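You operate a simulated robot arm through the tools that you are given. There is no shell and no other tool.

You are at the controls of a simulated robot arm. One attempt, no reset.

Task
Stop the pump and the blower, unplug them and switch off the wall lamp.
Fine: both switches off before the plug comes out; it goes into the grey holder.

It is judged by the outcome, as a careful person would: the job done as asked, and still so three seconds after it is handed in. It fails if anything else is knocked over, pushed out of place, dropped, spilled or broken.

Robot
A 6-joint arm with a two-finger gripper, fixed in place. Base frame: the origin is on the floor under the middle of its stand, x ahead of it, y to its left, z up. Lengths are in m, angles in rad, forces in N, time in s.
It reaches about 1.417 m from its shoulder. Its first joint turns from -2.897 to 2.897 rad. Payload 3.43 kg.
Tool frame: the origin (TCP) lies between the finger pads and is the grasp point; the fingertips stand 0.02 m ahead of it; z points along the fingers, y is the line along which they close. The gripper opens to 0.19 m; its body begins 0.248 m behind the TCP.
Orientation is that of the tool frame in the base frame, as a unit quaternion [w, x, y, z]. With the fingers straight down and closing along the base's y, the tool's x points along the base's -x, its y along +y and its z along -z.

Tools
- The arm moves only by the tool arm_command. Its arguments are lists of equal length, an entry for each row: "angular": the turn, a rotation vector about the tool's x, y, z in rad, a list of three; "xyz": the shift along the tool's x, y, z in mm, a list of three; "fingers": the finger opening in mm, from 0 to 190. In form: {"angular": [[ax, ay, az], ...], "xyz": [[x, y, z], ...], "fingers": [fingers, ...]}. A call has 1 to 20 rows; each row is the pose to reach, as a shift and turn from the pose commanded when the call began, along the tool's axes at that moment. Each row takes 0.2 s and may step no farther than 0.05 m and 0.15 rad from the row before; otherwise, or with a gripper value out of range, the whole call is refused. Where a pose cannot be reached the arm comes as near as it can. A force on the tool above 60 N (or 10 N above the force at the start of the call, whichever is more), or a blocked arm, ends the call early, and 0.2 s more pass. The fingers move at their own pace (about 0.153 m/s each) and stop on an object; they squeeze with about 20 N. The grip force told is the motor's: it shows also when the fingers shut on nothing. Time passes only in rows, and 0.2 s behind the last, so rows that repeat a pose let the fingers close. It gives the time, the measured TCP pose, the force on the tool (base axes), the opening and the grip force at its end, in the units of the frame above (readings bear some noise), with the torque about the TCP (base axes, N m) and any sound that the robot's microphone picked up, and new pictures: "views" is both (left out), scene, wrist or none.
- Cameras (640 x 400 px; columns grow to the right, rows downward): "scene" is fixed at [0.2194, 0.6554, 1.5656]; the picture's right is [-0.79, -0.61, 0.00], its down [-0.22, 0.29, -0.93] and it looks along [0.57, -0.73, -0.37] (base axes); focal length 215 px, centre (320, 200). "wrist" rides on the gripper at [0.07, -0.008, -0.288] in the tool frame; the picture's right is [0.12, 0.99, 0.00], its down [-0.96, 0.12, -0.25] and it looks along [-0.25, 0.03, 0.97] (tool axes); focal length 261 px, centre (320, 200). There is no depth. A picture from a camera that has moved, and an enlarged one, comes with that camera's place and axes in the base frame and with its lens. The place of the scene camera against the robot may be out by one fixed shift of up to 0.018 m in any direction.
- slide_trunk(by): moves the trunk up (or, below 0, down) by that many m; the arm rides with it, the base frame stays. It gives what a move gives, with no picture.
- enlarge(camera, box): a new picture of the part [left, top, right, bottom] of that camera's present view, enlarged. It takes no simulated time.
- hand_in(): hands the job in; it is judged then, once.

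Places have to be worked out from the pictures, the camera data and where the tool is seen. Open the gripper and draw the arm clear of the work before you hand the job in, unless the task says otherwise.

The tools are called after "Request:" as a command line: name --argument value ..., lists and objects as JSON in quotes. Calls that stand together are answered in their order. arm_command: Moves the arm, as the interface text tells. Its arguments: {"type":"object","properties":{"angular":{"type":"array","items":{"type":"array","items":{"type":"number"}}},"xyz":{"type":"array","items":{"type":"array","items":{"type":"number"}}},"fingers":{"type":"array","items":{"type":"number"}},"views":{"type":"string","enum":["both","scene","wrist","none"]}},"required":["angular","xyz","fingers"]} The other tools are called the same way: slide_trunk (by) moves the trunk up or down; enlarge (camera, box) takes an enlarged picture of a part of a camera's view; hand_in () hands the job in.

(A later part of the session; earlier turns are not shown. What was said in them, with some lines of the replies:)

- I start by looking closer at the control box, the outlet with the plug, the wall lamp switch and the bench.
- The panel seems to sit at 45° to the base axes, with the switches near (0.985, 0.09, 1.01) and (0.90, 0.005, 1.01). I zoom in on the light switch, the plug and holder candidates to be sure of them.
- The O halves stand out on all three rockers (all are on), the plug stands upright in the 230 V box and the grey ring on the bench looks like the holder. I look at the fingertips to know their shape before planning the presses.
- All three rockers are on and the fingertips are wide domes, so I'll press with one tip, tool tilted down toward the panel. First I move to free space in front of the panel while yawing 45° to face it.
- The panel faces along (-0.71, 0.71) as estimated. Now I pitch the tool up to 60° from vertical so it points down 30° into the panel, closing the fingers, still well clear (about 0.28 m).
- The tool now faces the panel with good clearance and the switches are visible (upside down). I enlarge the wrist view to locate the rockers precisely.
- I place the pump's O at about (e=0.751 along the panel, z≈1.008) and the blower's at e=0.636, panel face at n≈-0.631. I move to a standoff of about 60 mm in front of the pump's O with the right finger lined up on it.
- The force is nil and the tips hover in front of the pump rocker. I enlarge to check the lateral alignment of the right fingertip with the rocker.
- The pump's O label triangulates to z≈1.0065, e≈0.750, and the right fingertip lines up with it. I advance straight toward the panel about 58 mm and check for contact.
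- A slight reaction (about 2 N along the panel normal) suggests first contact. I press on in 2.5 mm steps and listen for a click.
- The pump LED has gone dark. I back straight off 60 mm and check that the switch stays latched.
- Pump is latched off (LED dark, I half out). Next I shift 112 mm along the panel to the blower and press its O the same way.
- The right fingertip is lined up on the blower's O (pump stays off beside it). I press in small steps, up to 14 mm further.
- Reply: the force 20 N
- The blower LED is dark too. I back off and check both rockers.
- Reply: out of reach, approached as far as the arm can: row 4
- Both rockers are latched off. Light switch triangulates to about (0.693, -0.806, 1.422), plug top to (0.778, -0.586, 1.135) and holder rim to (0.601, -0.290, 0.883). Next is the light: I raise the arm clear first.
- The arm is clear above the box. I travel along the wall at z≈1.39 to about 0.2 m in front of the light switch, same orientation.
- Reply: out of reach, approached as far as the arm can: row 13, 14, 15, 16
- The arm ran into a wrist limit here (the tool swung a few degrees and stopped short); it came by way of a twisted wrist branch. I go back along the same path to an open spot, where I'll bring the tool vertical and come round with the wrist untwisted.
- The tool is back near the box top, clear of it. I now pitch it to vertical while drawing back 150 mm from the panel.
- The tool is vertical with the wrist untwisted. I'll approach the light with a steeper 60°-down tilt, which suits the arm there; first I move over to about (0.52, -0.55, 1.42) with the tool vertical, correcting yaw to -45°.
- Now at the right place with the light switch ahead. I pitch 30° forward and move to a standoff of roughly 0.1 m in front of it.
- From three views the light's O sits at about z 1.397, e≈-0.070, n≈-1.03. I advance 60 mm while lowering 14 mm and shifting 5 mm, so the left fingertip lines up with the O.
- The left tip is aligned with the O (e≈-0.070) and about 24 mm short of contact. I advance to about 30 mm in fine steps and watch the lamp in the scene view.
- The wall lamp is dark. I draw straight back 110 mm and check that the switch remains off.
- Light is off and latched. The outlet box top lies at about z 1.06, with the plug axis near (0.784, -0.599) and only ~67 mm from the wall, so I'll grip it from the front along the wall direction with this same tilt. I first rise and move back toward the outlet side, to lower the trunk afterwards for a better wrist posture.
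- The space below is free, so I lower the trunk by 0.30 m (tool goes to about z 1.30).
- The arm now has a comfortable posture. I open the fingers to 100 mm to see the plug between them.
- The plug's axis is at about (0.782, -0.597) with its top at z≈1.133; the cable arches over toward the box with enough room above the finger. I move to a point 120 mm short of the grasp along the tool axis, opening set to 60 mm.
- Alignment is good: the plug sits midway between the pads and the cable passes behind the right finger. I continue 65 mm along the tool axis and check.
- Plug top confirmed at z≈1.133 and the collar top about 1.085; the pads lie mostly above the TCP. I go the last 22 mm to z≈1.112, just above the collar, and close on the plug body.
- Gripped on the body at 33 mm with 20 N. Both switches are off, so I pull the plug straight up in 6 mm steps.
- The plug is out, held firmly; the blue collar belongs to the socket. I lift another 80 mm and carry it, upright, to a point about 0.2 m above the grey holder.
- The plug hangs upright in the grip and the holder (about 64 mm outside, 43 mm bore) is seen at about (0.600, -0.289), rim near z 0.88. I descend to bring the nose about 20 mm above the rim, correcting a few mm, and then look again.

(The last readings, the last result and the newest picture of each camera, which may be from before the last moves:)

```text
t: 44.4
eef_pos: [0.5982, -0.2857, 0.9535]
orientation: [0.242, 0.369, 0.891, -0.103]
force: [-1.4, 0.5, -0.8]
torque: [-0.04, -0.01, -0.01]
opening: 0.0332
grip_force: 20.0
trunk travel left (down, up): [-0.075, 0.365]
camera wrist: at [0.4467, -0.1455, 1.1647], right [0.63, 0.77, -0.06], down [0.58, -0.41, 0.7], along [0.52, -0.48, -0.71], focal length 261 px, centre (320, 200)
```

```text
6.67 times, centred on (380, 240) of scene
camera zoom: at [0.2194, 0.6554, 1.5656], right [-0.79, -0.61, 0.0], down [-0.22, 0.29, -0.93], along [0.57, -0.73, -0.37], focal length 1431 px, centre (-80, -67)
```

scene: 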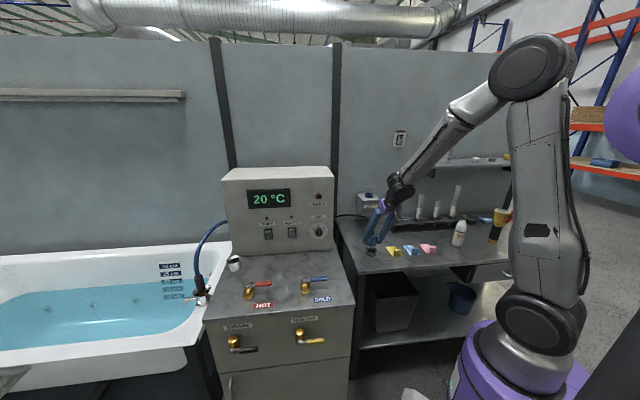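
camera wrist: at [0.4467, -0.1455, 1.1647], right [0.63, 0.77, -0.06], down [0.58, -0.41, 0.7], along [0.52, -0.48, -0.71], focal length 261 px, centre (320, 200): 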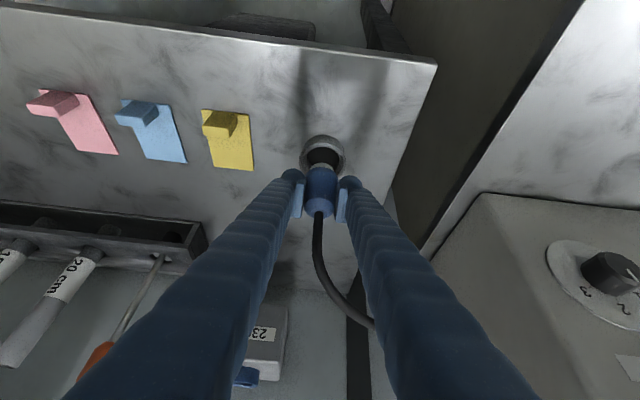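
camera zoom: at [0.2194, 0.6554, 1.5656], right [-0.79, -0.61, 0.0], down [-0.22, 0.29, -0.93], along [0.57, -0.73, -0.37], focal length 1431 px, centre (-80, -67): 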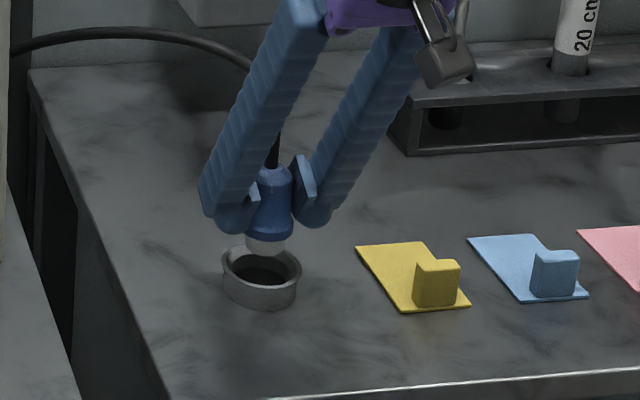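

The nose is centred over the bore to within about 1–2 mm from both cameras; rim at z≈0.883, nose bottom about 20 mm above it. I lower 30 mm straight down so that the nose enters the holder.

Request:
arm_command --angular '[[0, 0, 0], [0, 0, 0], [0, 0, 0], [0, 0, 0], [0, 0, 0], [0, 0, 0]]' --xyz '[[2.5, 0, 4.3], [5.1, 0, 8.6], [7.6, 0, 13], [10.1, 0, 17.3], [12.7, 0, 21.6], [15.2, 0, 25.9]]' --fingers '[15, 15, 15, 15, 15, 15]'

Request:
enlarge --camera "wrist" --box '[260, 120, 400, 260]'

Request:
enlarge --camera "scene" --box '[345, 220, 405, 265]'

```text
t: 45.8
eef_pos: [0.5981, -0.2876, 0.9242]
orientation: [0.243, 0.369, 0.891, -0.102]
force: [0.1, 0.1, -1.6]
torque: [0.02, 0.05, 0.0]
opening: 0.0334
grip_force: 19.9
trunk travel left (down, up): [-0.075, 0.365]
camera wrist: at [0.4462, -0.1461, 1.1351], right [0.63, 0.77, -0.06], down [0.58, -0.41, 0.7], along [0.52, -0.48, -0.71], focal length 261 px, centre (320, 200)
```

scene: 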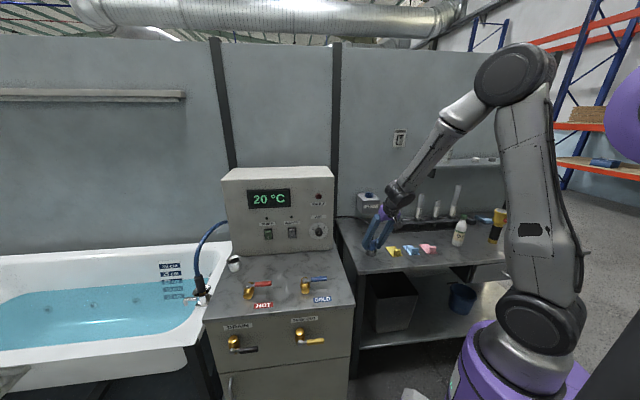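
wrist: 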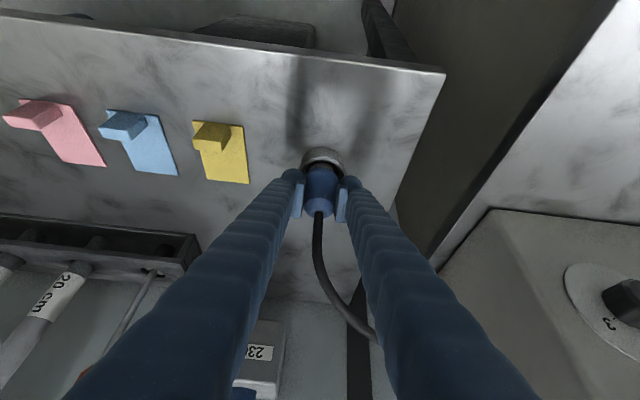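

```text
2.86 times, centred on (330, 190) of wrist
camera zoom: at [0.4462, -0.1461, 1.1351], right [0.63, 0.77, -0.06], down [0.58, -0.41, 0.7], along [0.52, -0.48, -0.71], focal length 745 px, centre (291, 229)
```

zoom: 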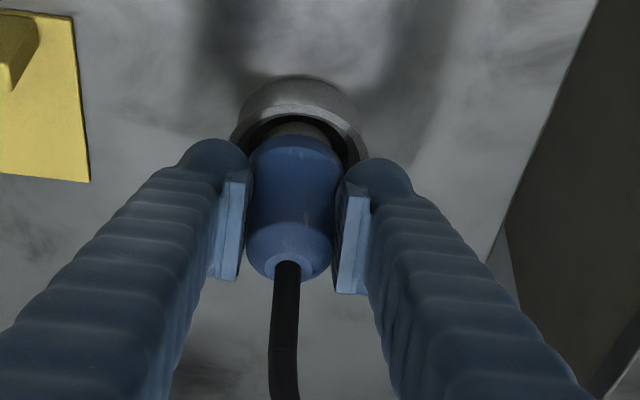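

```text
8.89 times, centred on (375, 242) of scene
camera zoom: at [0.2194, 0.6554, 1.5656], right [-0.79, -0.61, 0.0], down [-0.22, 0.29, -0.93], along [0.57, -0.73, -0.37], focal length 1908 px, centre (-169, -178)
```

zoom: 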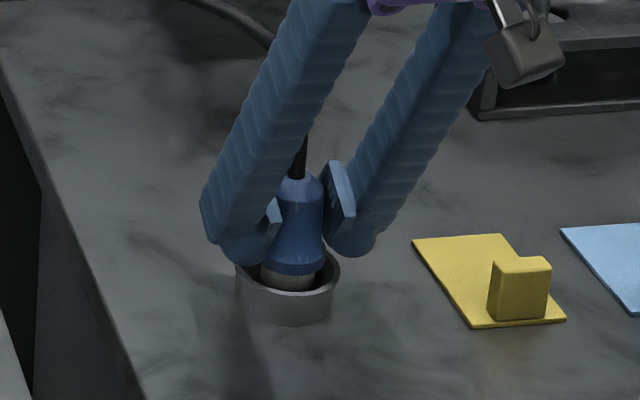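

The nose is inside the bore and centred in both views with no contact force. I lower on in 3 mm steps, watching the force for the seat.

Request:
arm_command --angular '[[0, 0, 0], [0, 0, 0], [0, 0, 0]]' --xyz '[[1.5, 0, 2.6], [3, 0, 5.2], [4.6, 0, 7.8]]' --fingers '[15, 15, 15]' --views "wrist"

Request:
enlarge --camera "scene" --box '[345, 220, 405, 265]'

Request:
enlarge --camera "wrist" --box '[260, 120, 400, 260]'

```text
t: 46.6
eef_pos: [0.5991, -0.2863, 0.9165]
orientation: [0.244, 0.369, 0.891, -0.103]
force: [-0.8, 0.6, 11.4]
torque: [0.09, -0.02, 0.0]
opening: 0.0331
grip_force: 19.5
trunk travel left (down, up): [-0.075, 0.365]
camera wrist: at [0.4462, -0.1459, 1.1273], right [0.63, 0.77, -0.06], down [0.58, -0.41, 0.7], along [0.52, -0.48, -0.71], focal length 261 px, centre (320, 200)
```

wrist: 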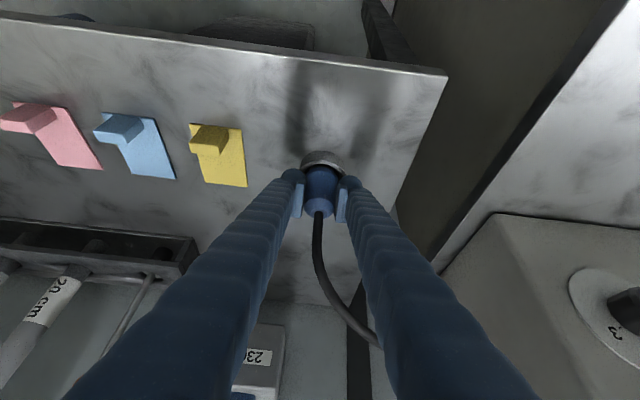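

```text
8.89 times, centred on (375, 242) of scene
camera zoom: at [0.2194, 0.6554, 1.5656], right [-0.79, -0.61, 0.0], down [-0.22, 0.29, -0.93], along [0.57, -0.73, -0.37], focal length 1908 px, centre (-169, -178)
```

zoom: 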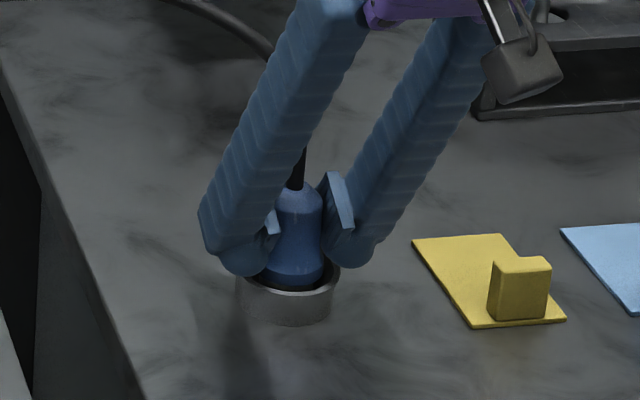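

```text
2.86 times, centred on (330, 190) of wrist
camera zoom: at [0.4462, -0.1459, 1.1273], right [0.63, 0.77, -0.06], down [0.58, -0.41, 0.7], along [0.52, -0.48, -0.71], focal length 745 px, centre (291, 229)
```

zoom: 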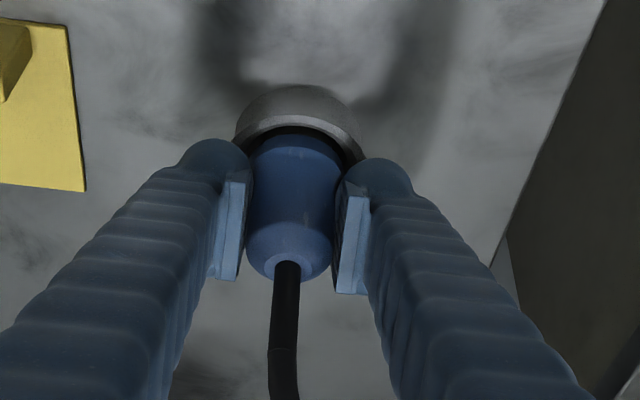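

The tool feels 11 N upward with almost no torque: the nose is on the floor of the holder. I ease up 1 mm and open the fingers to 64 mm.

Request:
arm_command --angular '[[0, 0, 0], [0, 0, 0], [0, 0, 0], [0, 0, 0], [0, 0, 0]]' --xyz '[[-0.5, 0, -0.9], [-0.5, 0, -0.9], [-0.5, 0, -0.9], [-0.5, 0, -0.9], [-0.5, 0, -0.9]]' --fingers '[15, 40, 50, 64, 64]'

Request:
enlarge --camera "scene" --box '[335, 210, 415, 265]'

Request:
enlarge --camera "wrist" --box '[240, 110, 420, 290]'

```text
t: 47.8
eef_pos: [0.599, -0.2879, 0.9165]
orientation: [0.242, 0.369, 0.892, -0.102]
force: [0.6, -0.1, -0.1]
torque: [-0.03, -0.05, 0.01]
opening: 0.0637
grip_force: 0.0
trunk travel left (down, up): [-0.075, 0.365]
camera wrist: at [0.4465, -0.146, 1.1275], right [0.63, 0.77, -0.06], down [0.58, -0.41, 0.7], along [0.52, -0.48, -0.71], focal length 261 px, centre (320, 200)
```

scene: 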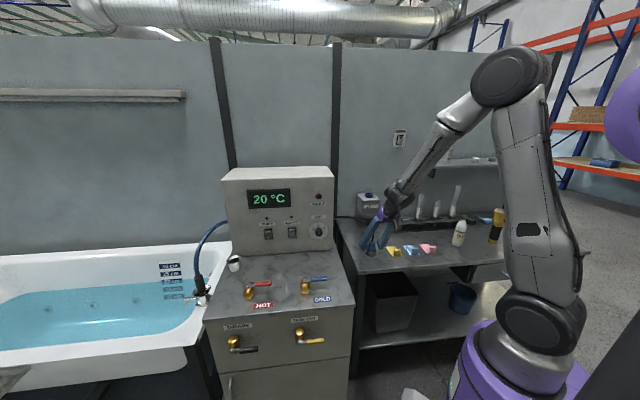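
wrist: 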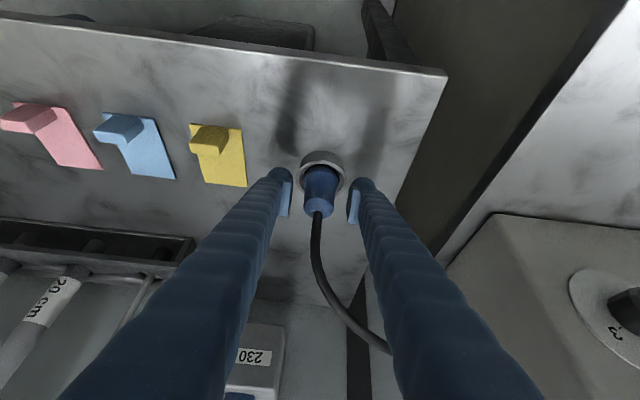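

```text
7.27 times, centred on (375, 238) of scene
camera zoom: at [0.2194, 0.6554, 1.5656], right [-0.79, -0.61, 0.0], down [-0.22, 0.29, -0.93], along [0.57, -0.73, -0.37], focal length 1561 px, centre (-80, -73)
```

zoom: 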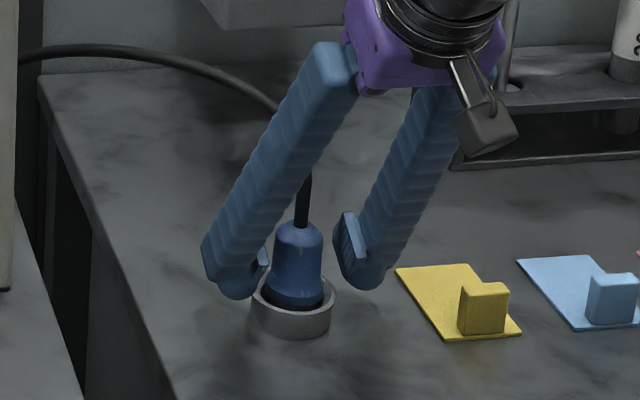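

```text
2.22 times, centred on (330, 200) of wrist
camera zoom: at [0.4465, -0.146, 1.1275], right [0.63, 0.77, -0.06], down [0.58, -0.41, 0.7], along [0.52, -0.48, -0.71], focal length 579 px, centre (298, 200)
```

zoom: 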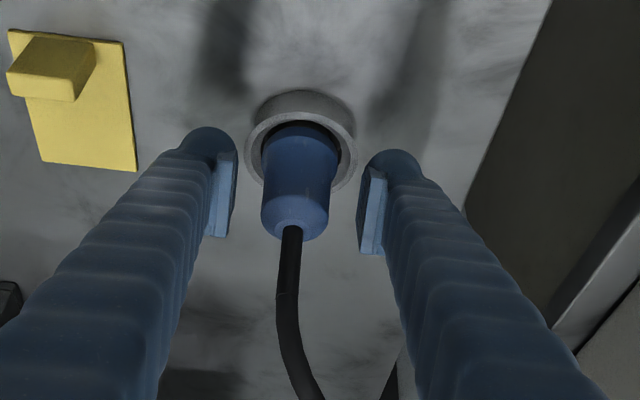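

The plug stands upright in the holder and the cable runs on the wall side of the finger. I withdraw along the tool axis 160 mm, slowly at first.

Request:
arm_command --angular '[[0, 0, 0], [0, 0, 0], [0, 0, 0], [0, 0, 0], [0, 0, 0], [0, 0, 0], [0, 0, 0], [0, 0, 0]]' --xyz '[[0, 0, -10], [0, 0, -25], [0, 0, -45], [0, 0, -65], [0, 0, -90], [0, 0, -115], [0, 0, -140], [0, 0, -165]]' --fingers '[64, 64, 64, 64, 64, 64, 64, 64]'

Request:
enlarge --camera "wrist" --box '[240, 60, 420, 240]'

Request:
enlarge --camera "scene" --box '[335, 190, 425, 265]'

```text
t: 49.6
eef_pos: [0.5372, -0.2259, 1.0411]
orientation: [0.227, 0.368, 0.896, -0.105]
force: [-0.7, 0.0, 0.5]
torque: [-0.01, -0.05, 0.02]
opening: 0.0638
grip_force: 0.0
trunk travel left (down, up): [-0.075, 0.365]
camera wrist: at [0.3926, -0.087, 1.2575], right [0.63, 0.78, -0.08], down [0.6, -0.42, 0.68], along [0.49, -0.47, -0.73], focal length 261 px, centre (320, 200)
```

scene: 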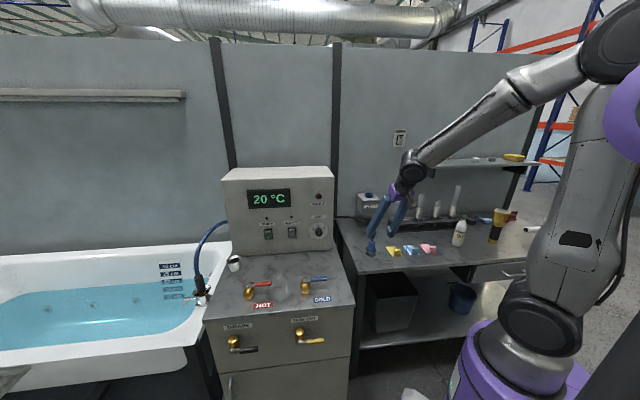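
wrist: 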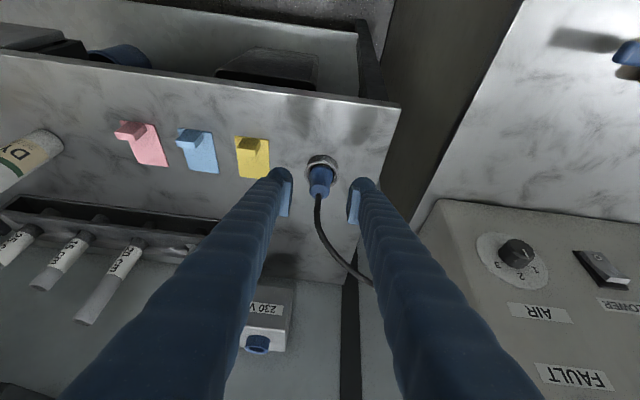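

```text
2.22 times, centred on (330, 150) of wrist
camera zoom: at [0.3926, -0.087, 1.2575], right [0.63, 0.78, -0.08], down [0.6, -0.42, 0.68], along [0.49, -0.47, -0.73], focal length 579 px, centre (298, 311)
```

zoom: 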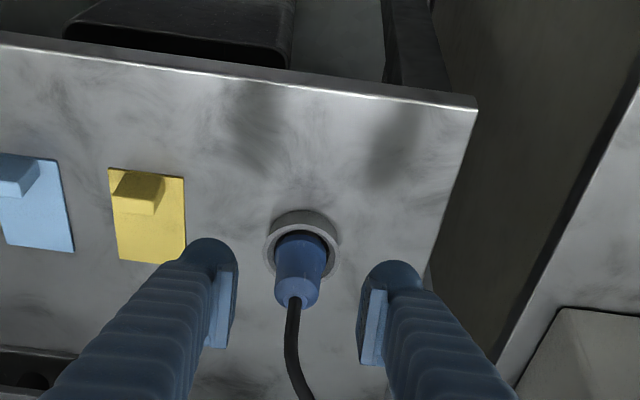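

```text
5.33 times, centred on (380, 228) of scene
camera zoom: at [0.2194, 0.6554, 1.5656], right [-0.79, -0.61, 0.0], down [-0.22, 0.29, -0.93], along [0.57, -0.73, -0.37], focal length 1145 px, centre (0, 53)
```

zoom: 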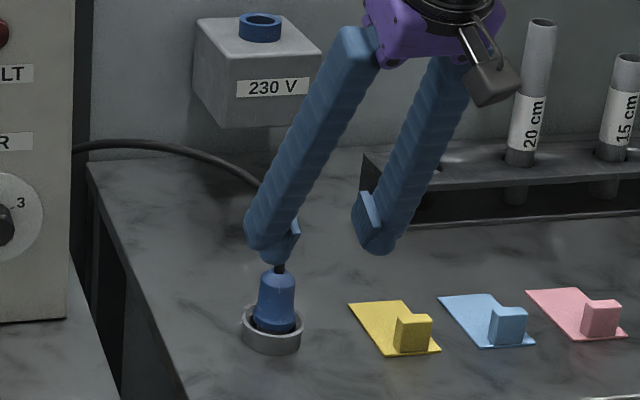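

The plug stays upright in the holder with the gripper clear of it and its cable. I rise 240 mm straight up to get well clear of the work, then inspect everything.

Request:
arm_command --angular '[[0, 0, 0], [0, 0, 0], [0, 0, 0], [0, 0, 0], [0, 0, 0], [0, 0, 0], [0, 0, 0], [0, 0, 0]]' --xyz '[[-14.5, -0.6, -26.2], [-29, -1.2, -52.5], [-43.5, -1.9, -78.8], [-58, -2.5, -105], [-72.5, -3.1, -131.2], [-87, -3.8, -157.5], [-101.5, -4.4, -183.8], [-116, -5, -210]]' --fingers '[64, 64, 64, 64, 64, 80, 100, 120]'

Request:
enlarge --camera "scene" --box '[340, 180, 460, 270]'

Request:
enlarge --camera "scene" --box '[210, 160, 350, 260]'

Request:
enlarge --camera "scene" --box '[380, 120, 560, 270]'

Request:
enlarge --camera "wrist" --box '[240, 60, 420, 240]'

```text
t: 51.4
eef_pos: [0.5339, -0.2201, 1.2976]
orientation: [0.241, 0.364, 0.894, -0.1]
force: [-0.1, 0.7, -1.2]
torque: [0.01, -0.03, 0.02]
opening: 0.1203
grip_force: 0.0
trunk travel left (down, up): [-0.075, 0.365]
camera wrist: at [0.381, -0.0811, 1.5088], right [0.62, 0.78, -0.06], down [0.59, -0.41, 0.7], along [0.52, -0.47, -0.71], focal length 261 px, centre (320, 200)
```

scene: 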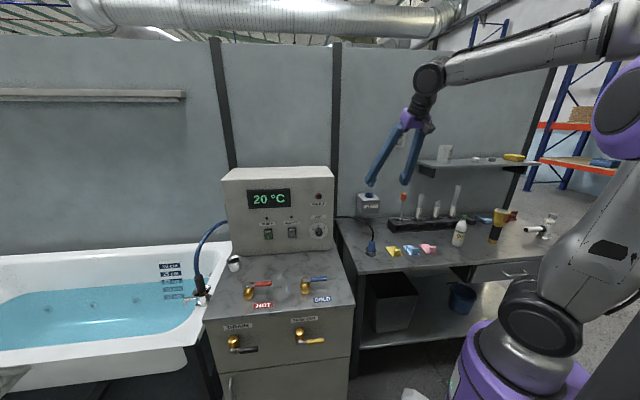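
wrist: 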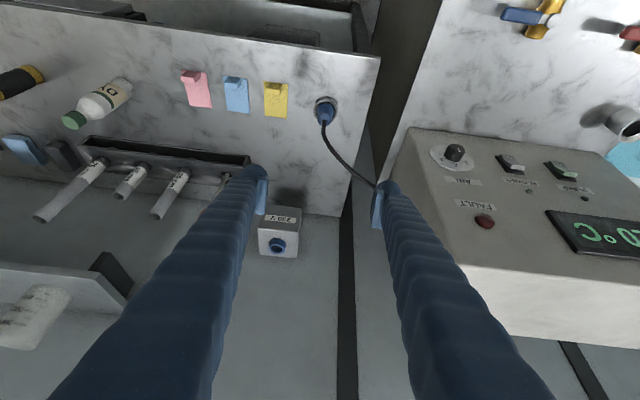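

```text
4.44 times, centred on (400, 225) of scene
camera zoom: at [0.2194, 0.6554, 1.5656], right [-0.79, -0.61, 0.0], down [-0.22, 0.29, -0.93], along [0.57, -0.73, -0.37], focal length 954 px, centre (-36, 89)
```

zoom: 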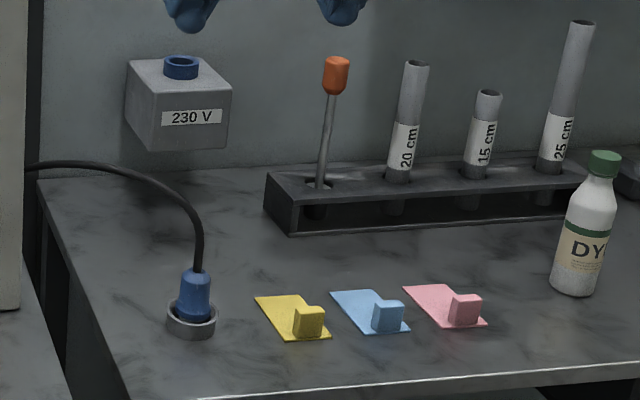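

```text
4.00 times, centred on (280, 210) of scene
camera zoom: at [0.2194, 0.6554, 1.5656], right [-0.79, -0.61, 0.0], down [-0.22, 0.29, -0.93], along [0.57, -0.73, -0.37], focal length 858 px, centre (480, 160)
```

zoom: 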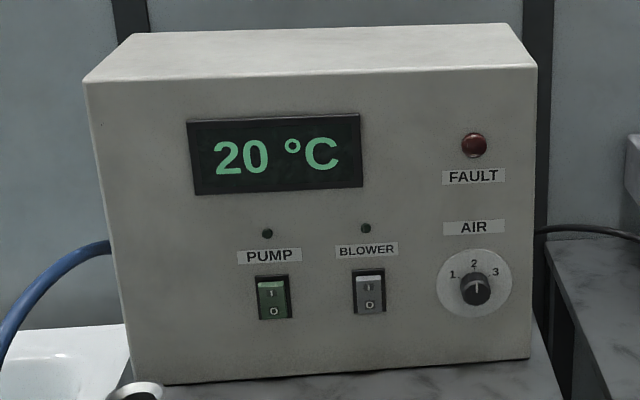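

```text
2.67 times, centred on (470, 195) of scene
camera zoom: at [0.2194, 0.6554, 1.5656], right [-0.79, -0.61, 0.0], down [-0.22, 0.29, -0.93], along [0.57, -0.73, -0.37], focal length 572 px, centre (-80, 213)
```

zoom: 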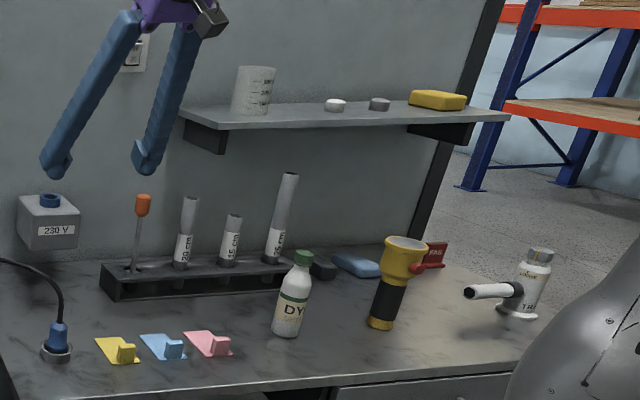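

```text
2.22 times, centred on (330, 150) of wrist
camera zoom: at [0.381, -0.0811, 1.5088], right [0.62, 0.78, -0.06], down [0.59, -0.41, 0.7], along [0.52, -0.47, -0.71], focal length 579 px, centre (298, 311)
```

zoom: 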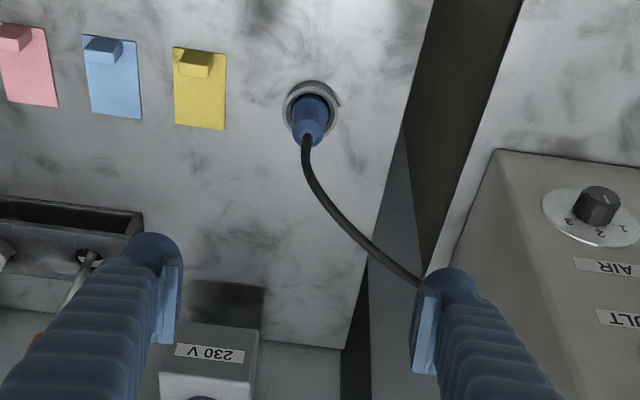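

Both LEDs are dark, the wall lamp is off, the plug stands upright in the grey holder and everything else is where it was. The gripper is open and well clear, so I hand the job in.

Request:
hand_in

```text
The job is handed in.
```

The pump, the blower and the wall lamp are switched off. The plug is out of the 230 V socket and standing upright in the grey holder. I turned both switches off before pulling the plug.

- **Pump and blower:** both switches stayed at O and both green lights are dark. The temperature display on the control box was still showing 20 °C after I pulled the plug. I saw no other plug on the box and did not look into why.
- **Wall lamp:** it went dark when I pressed its switch, and it stayed off.
- **Plug:** I lowered it until it touched the bottom of the holder. It stayed upright after I let go and moved the arm away.
- **Surroundings:** in the last pictures nothing else had been knocked over or moved.

The gripper is open and well above the bench. I lowered the trunk by 0.30 m for the plug work and left it there.
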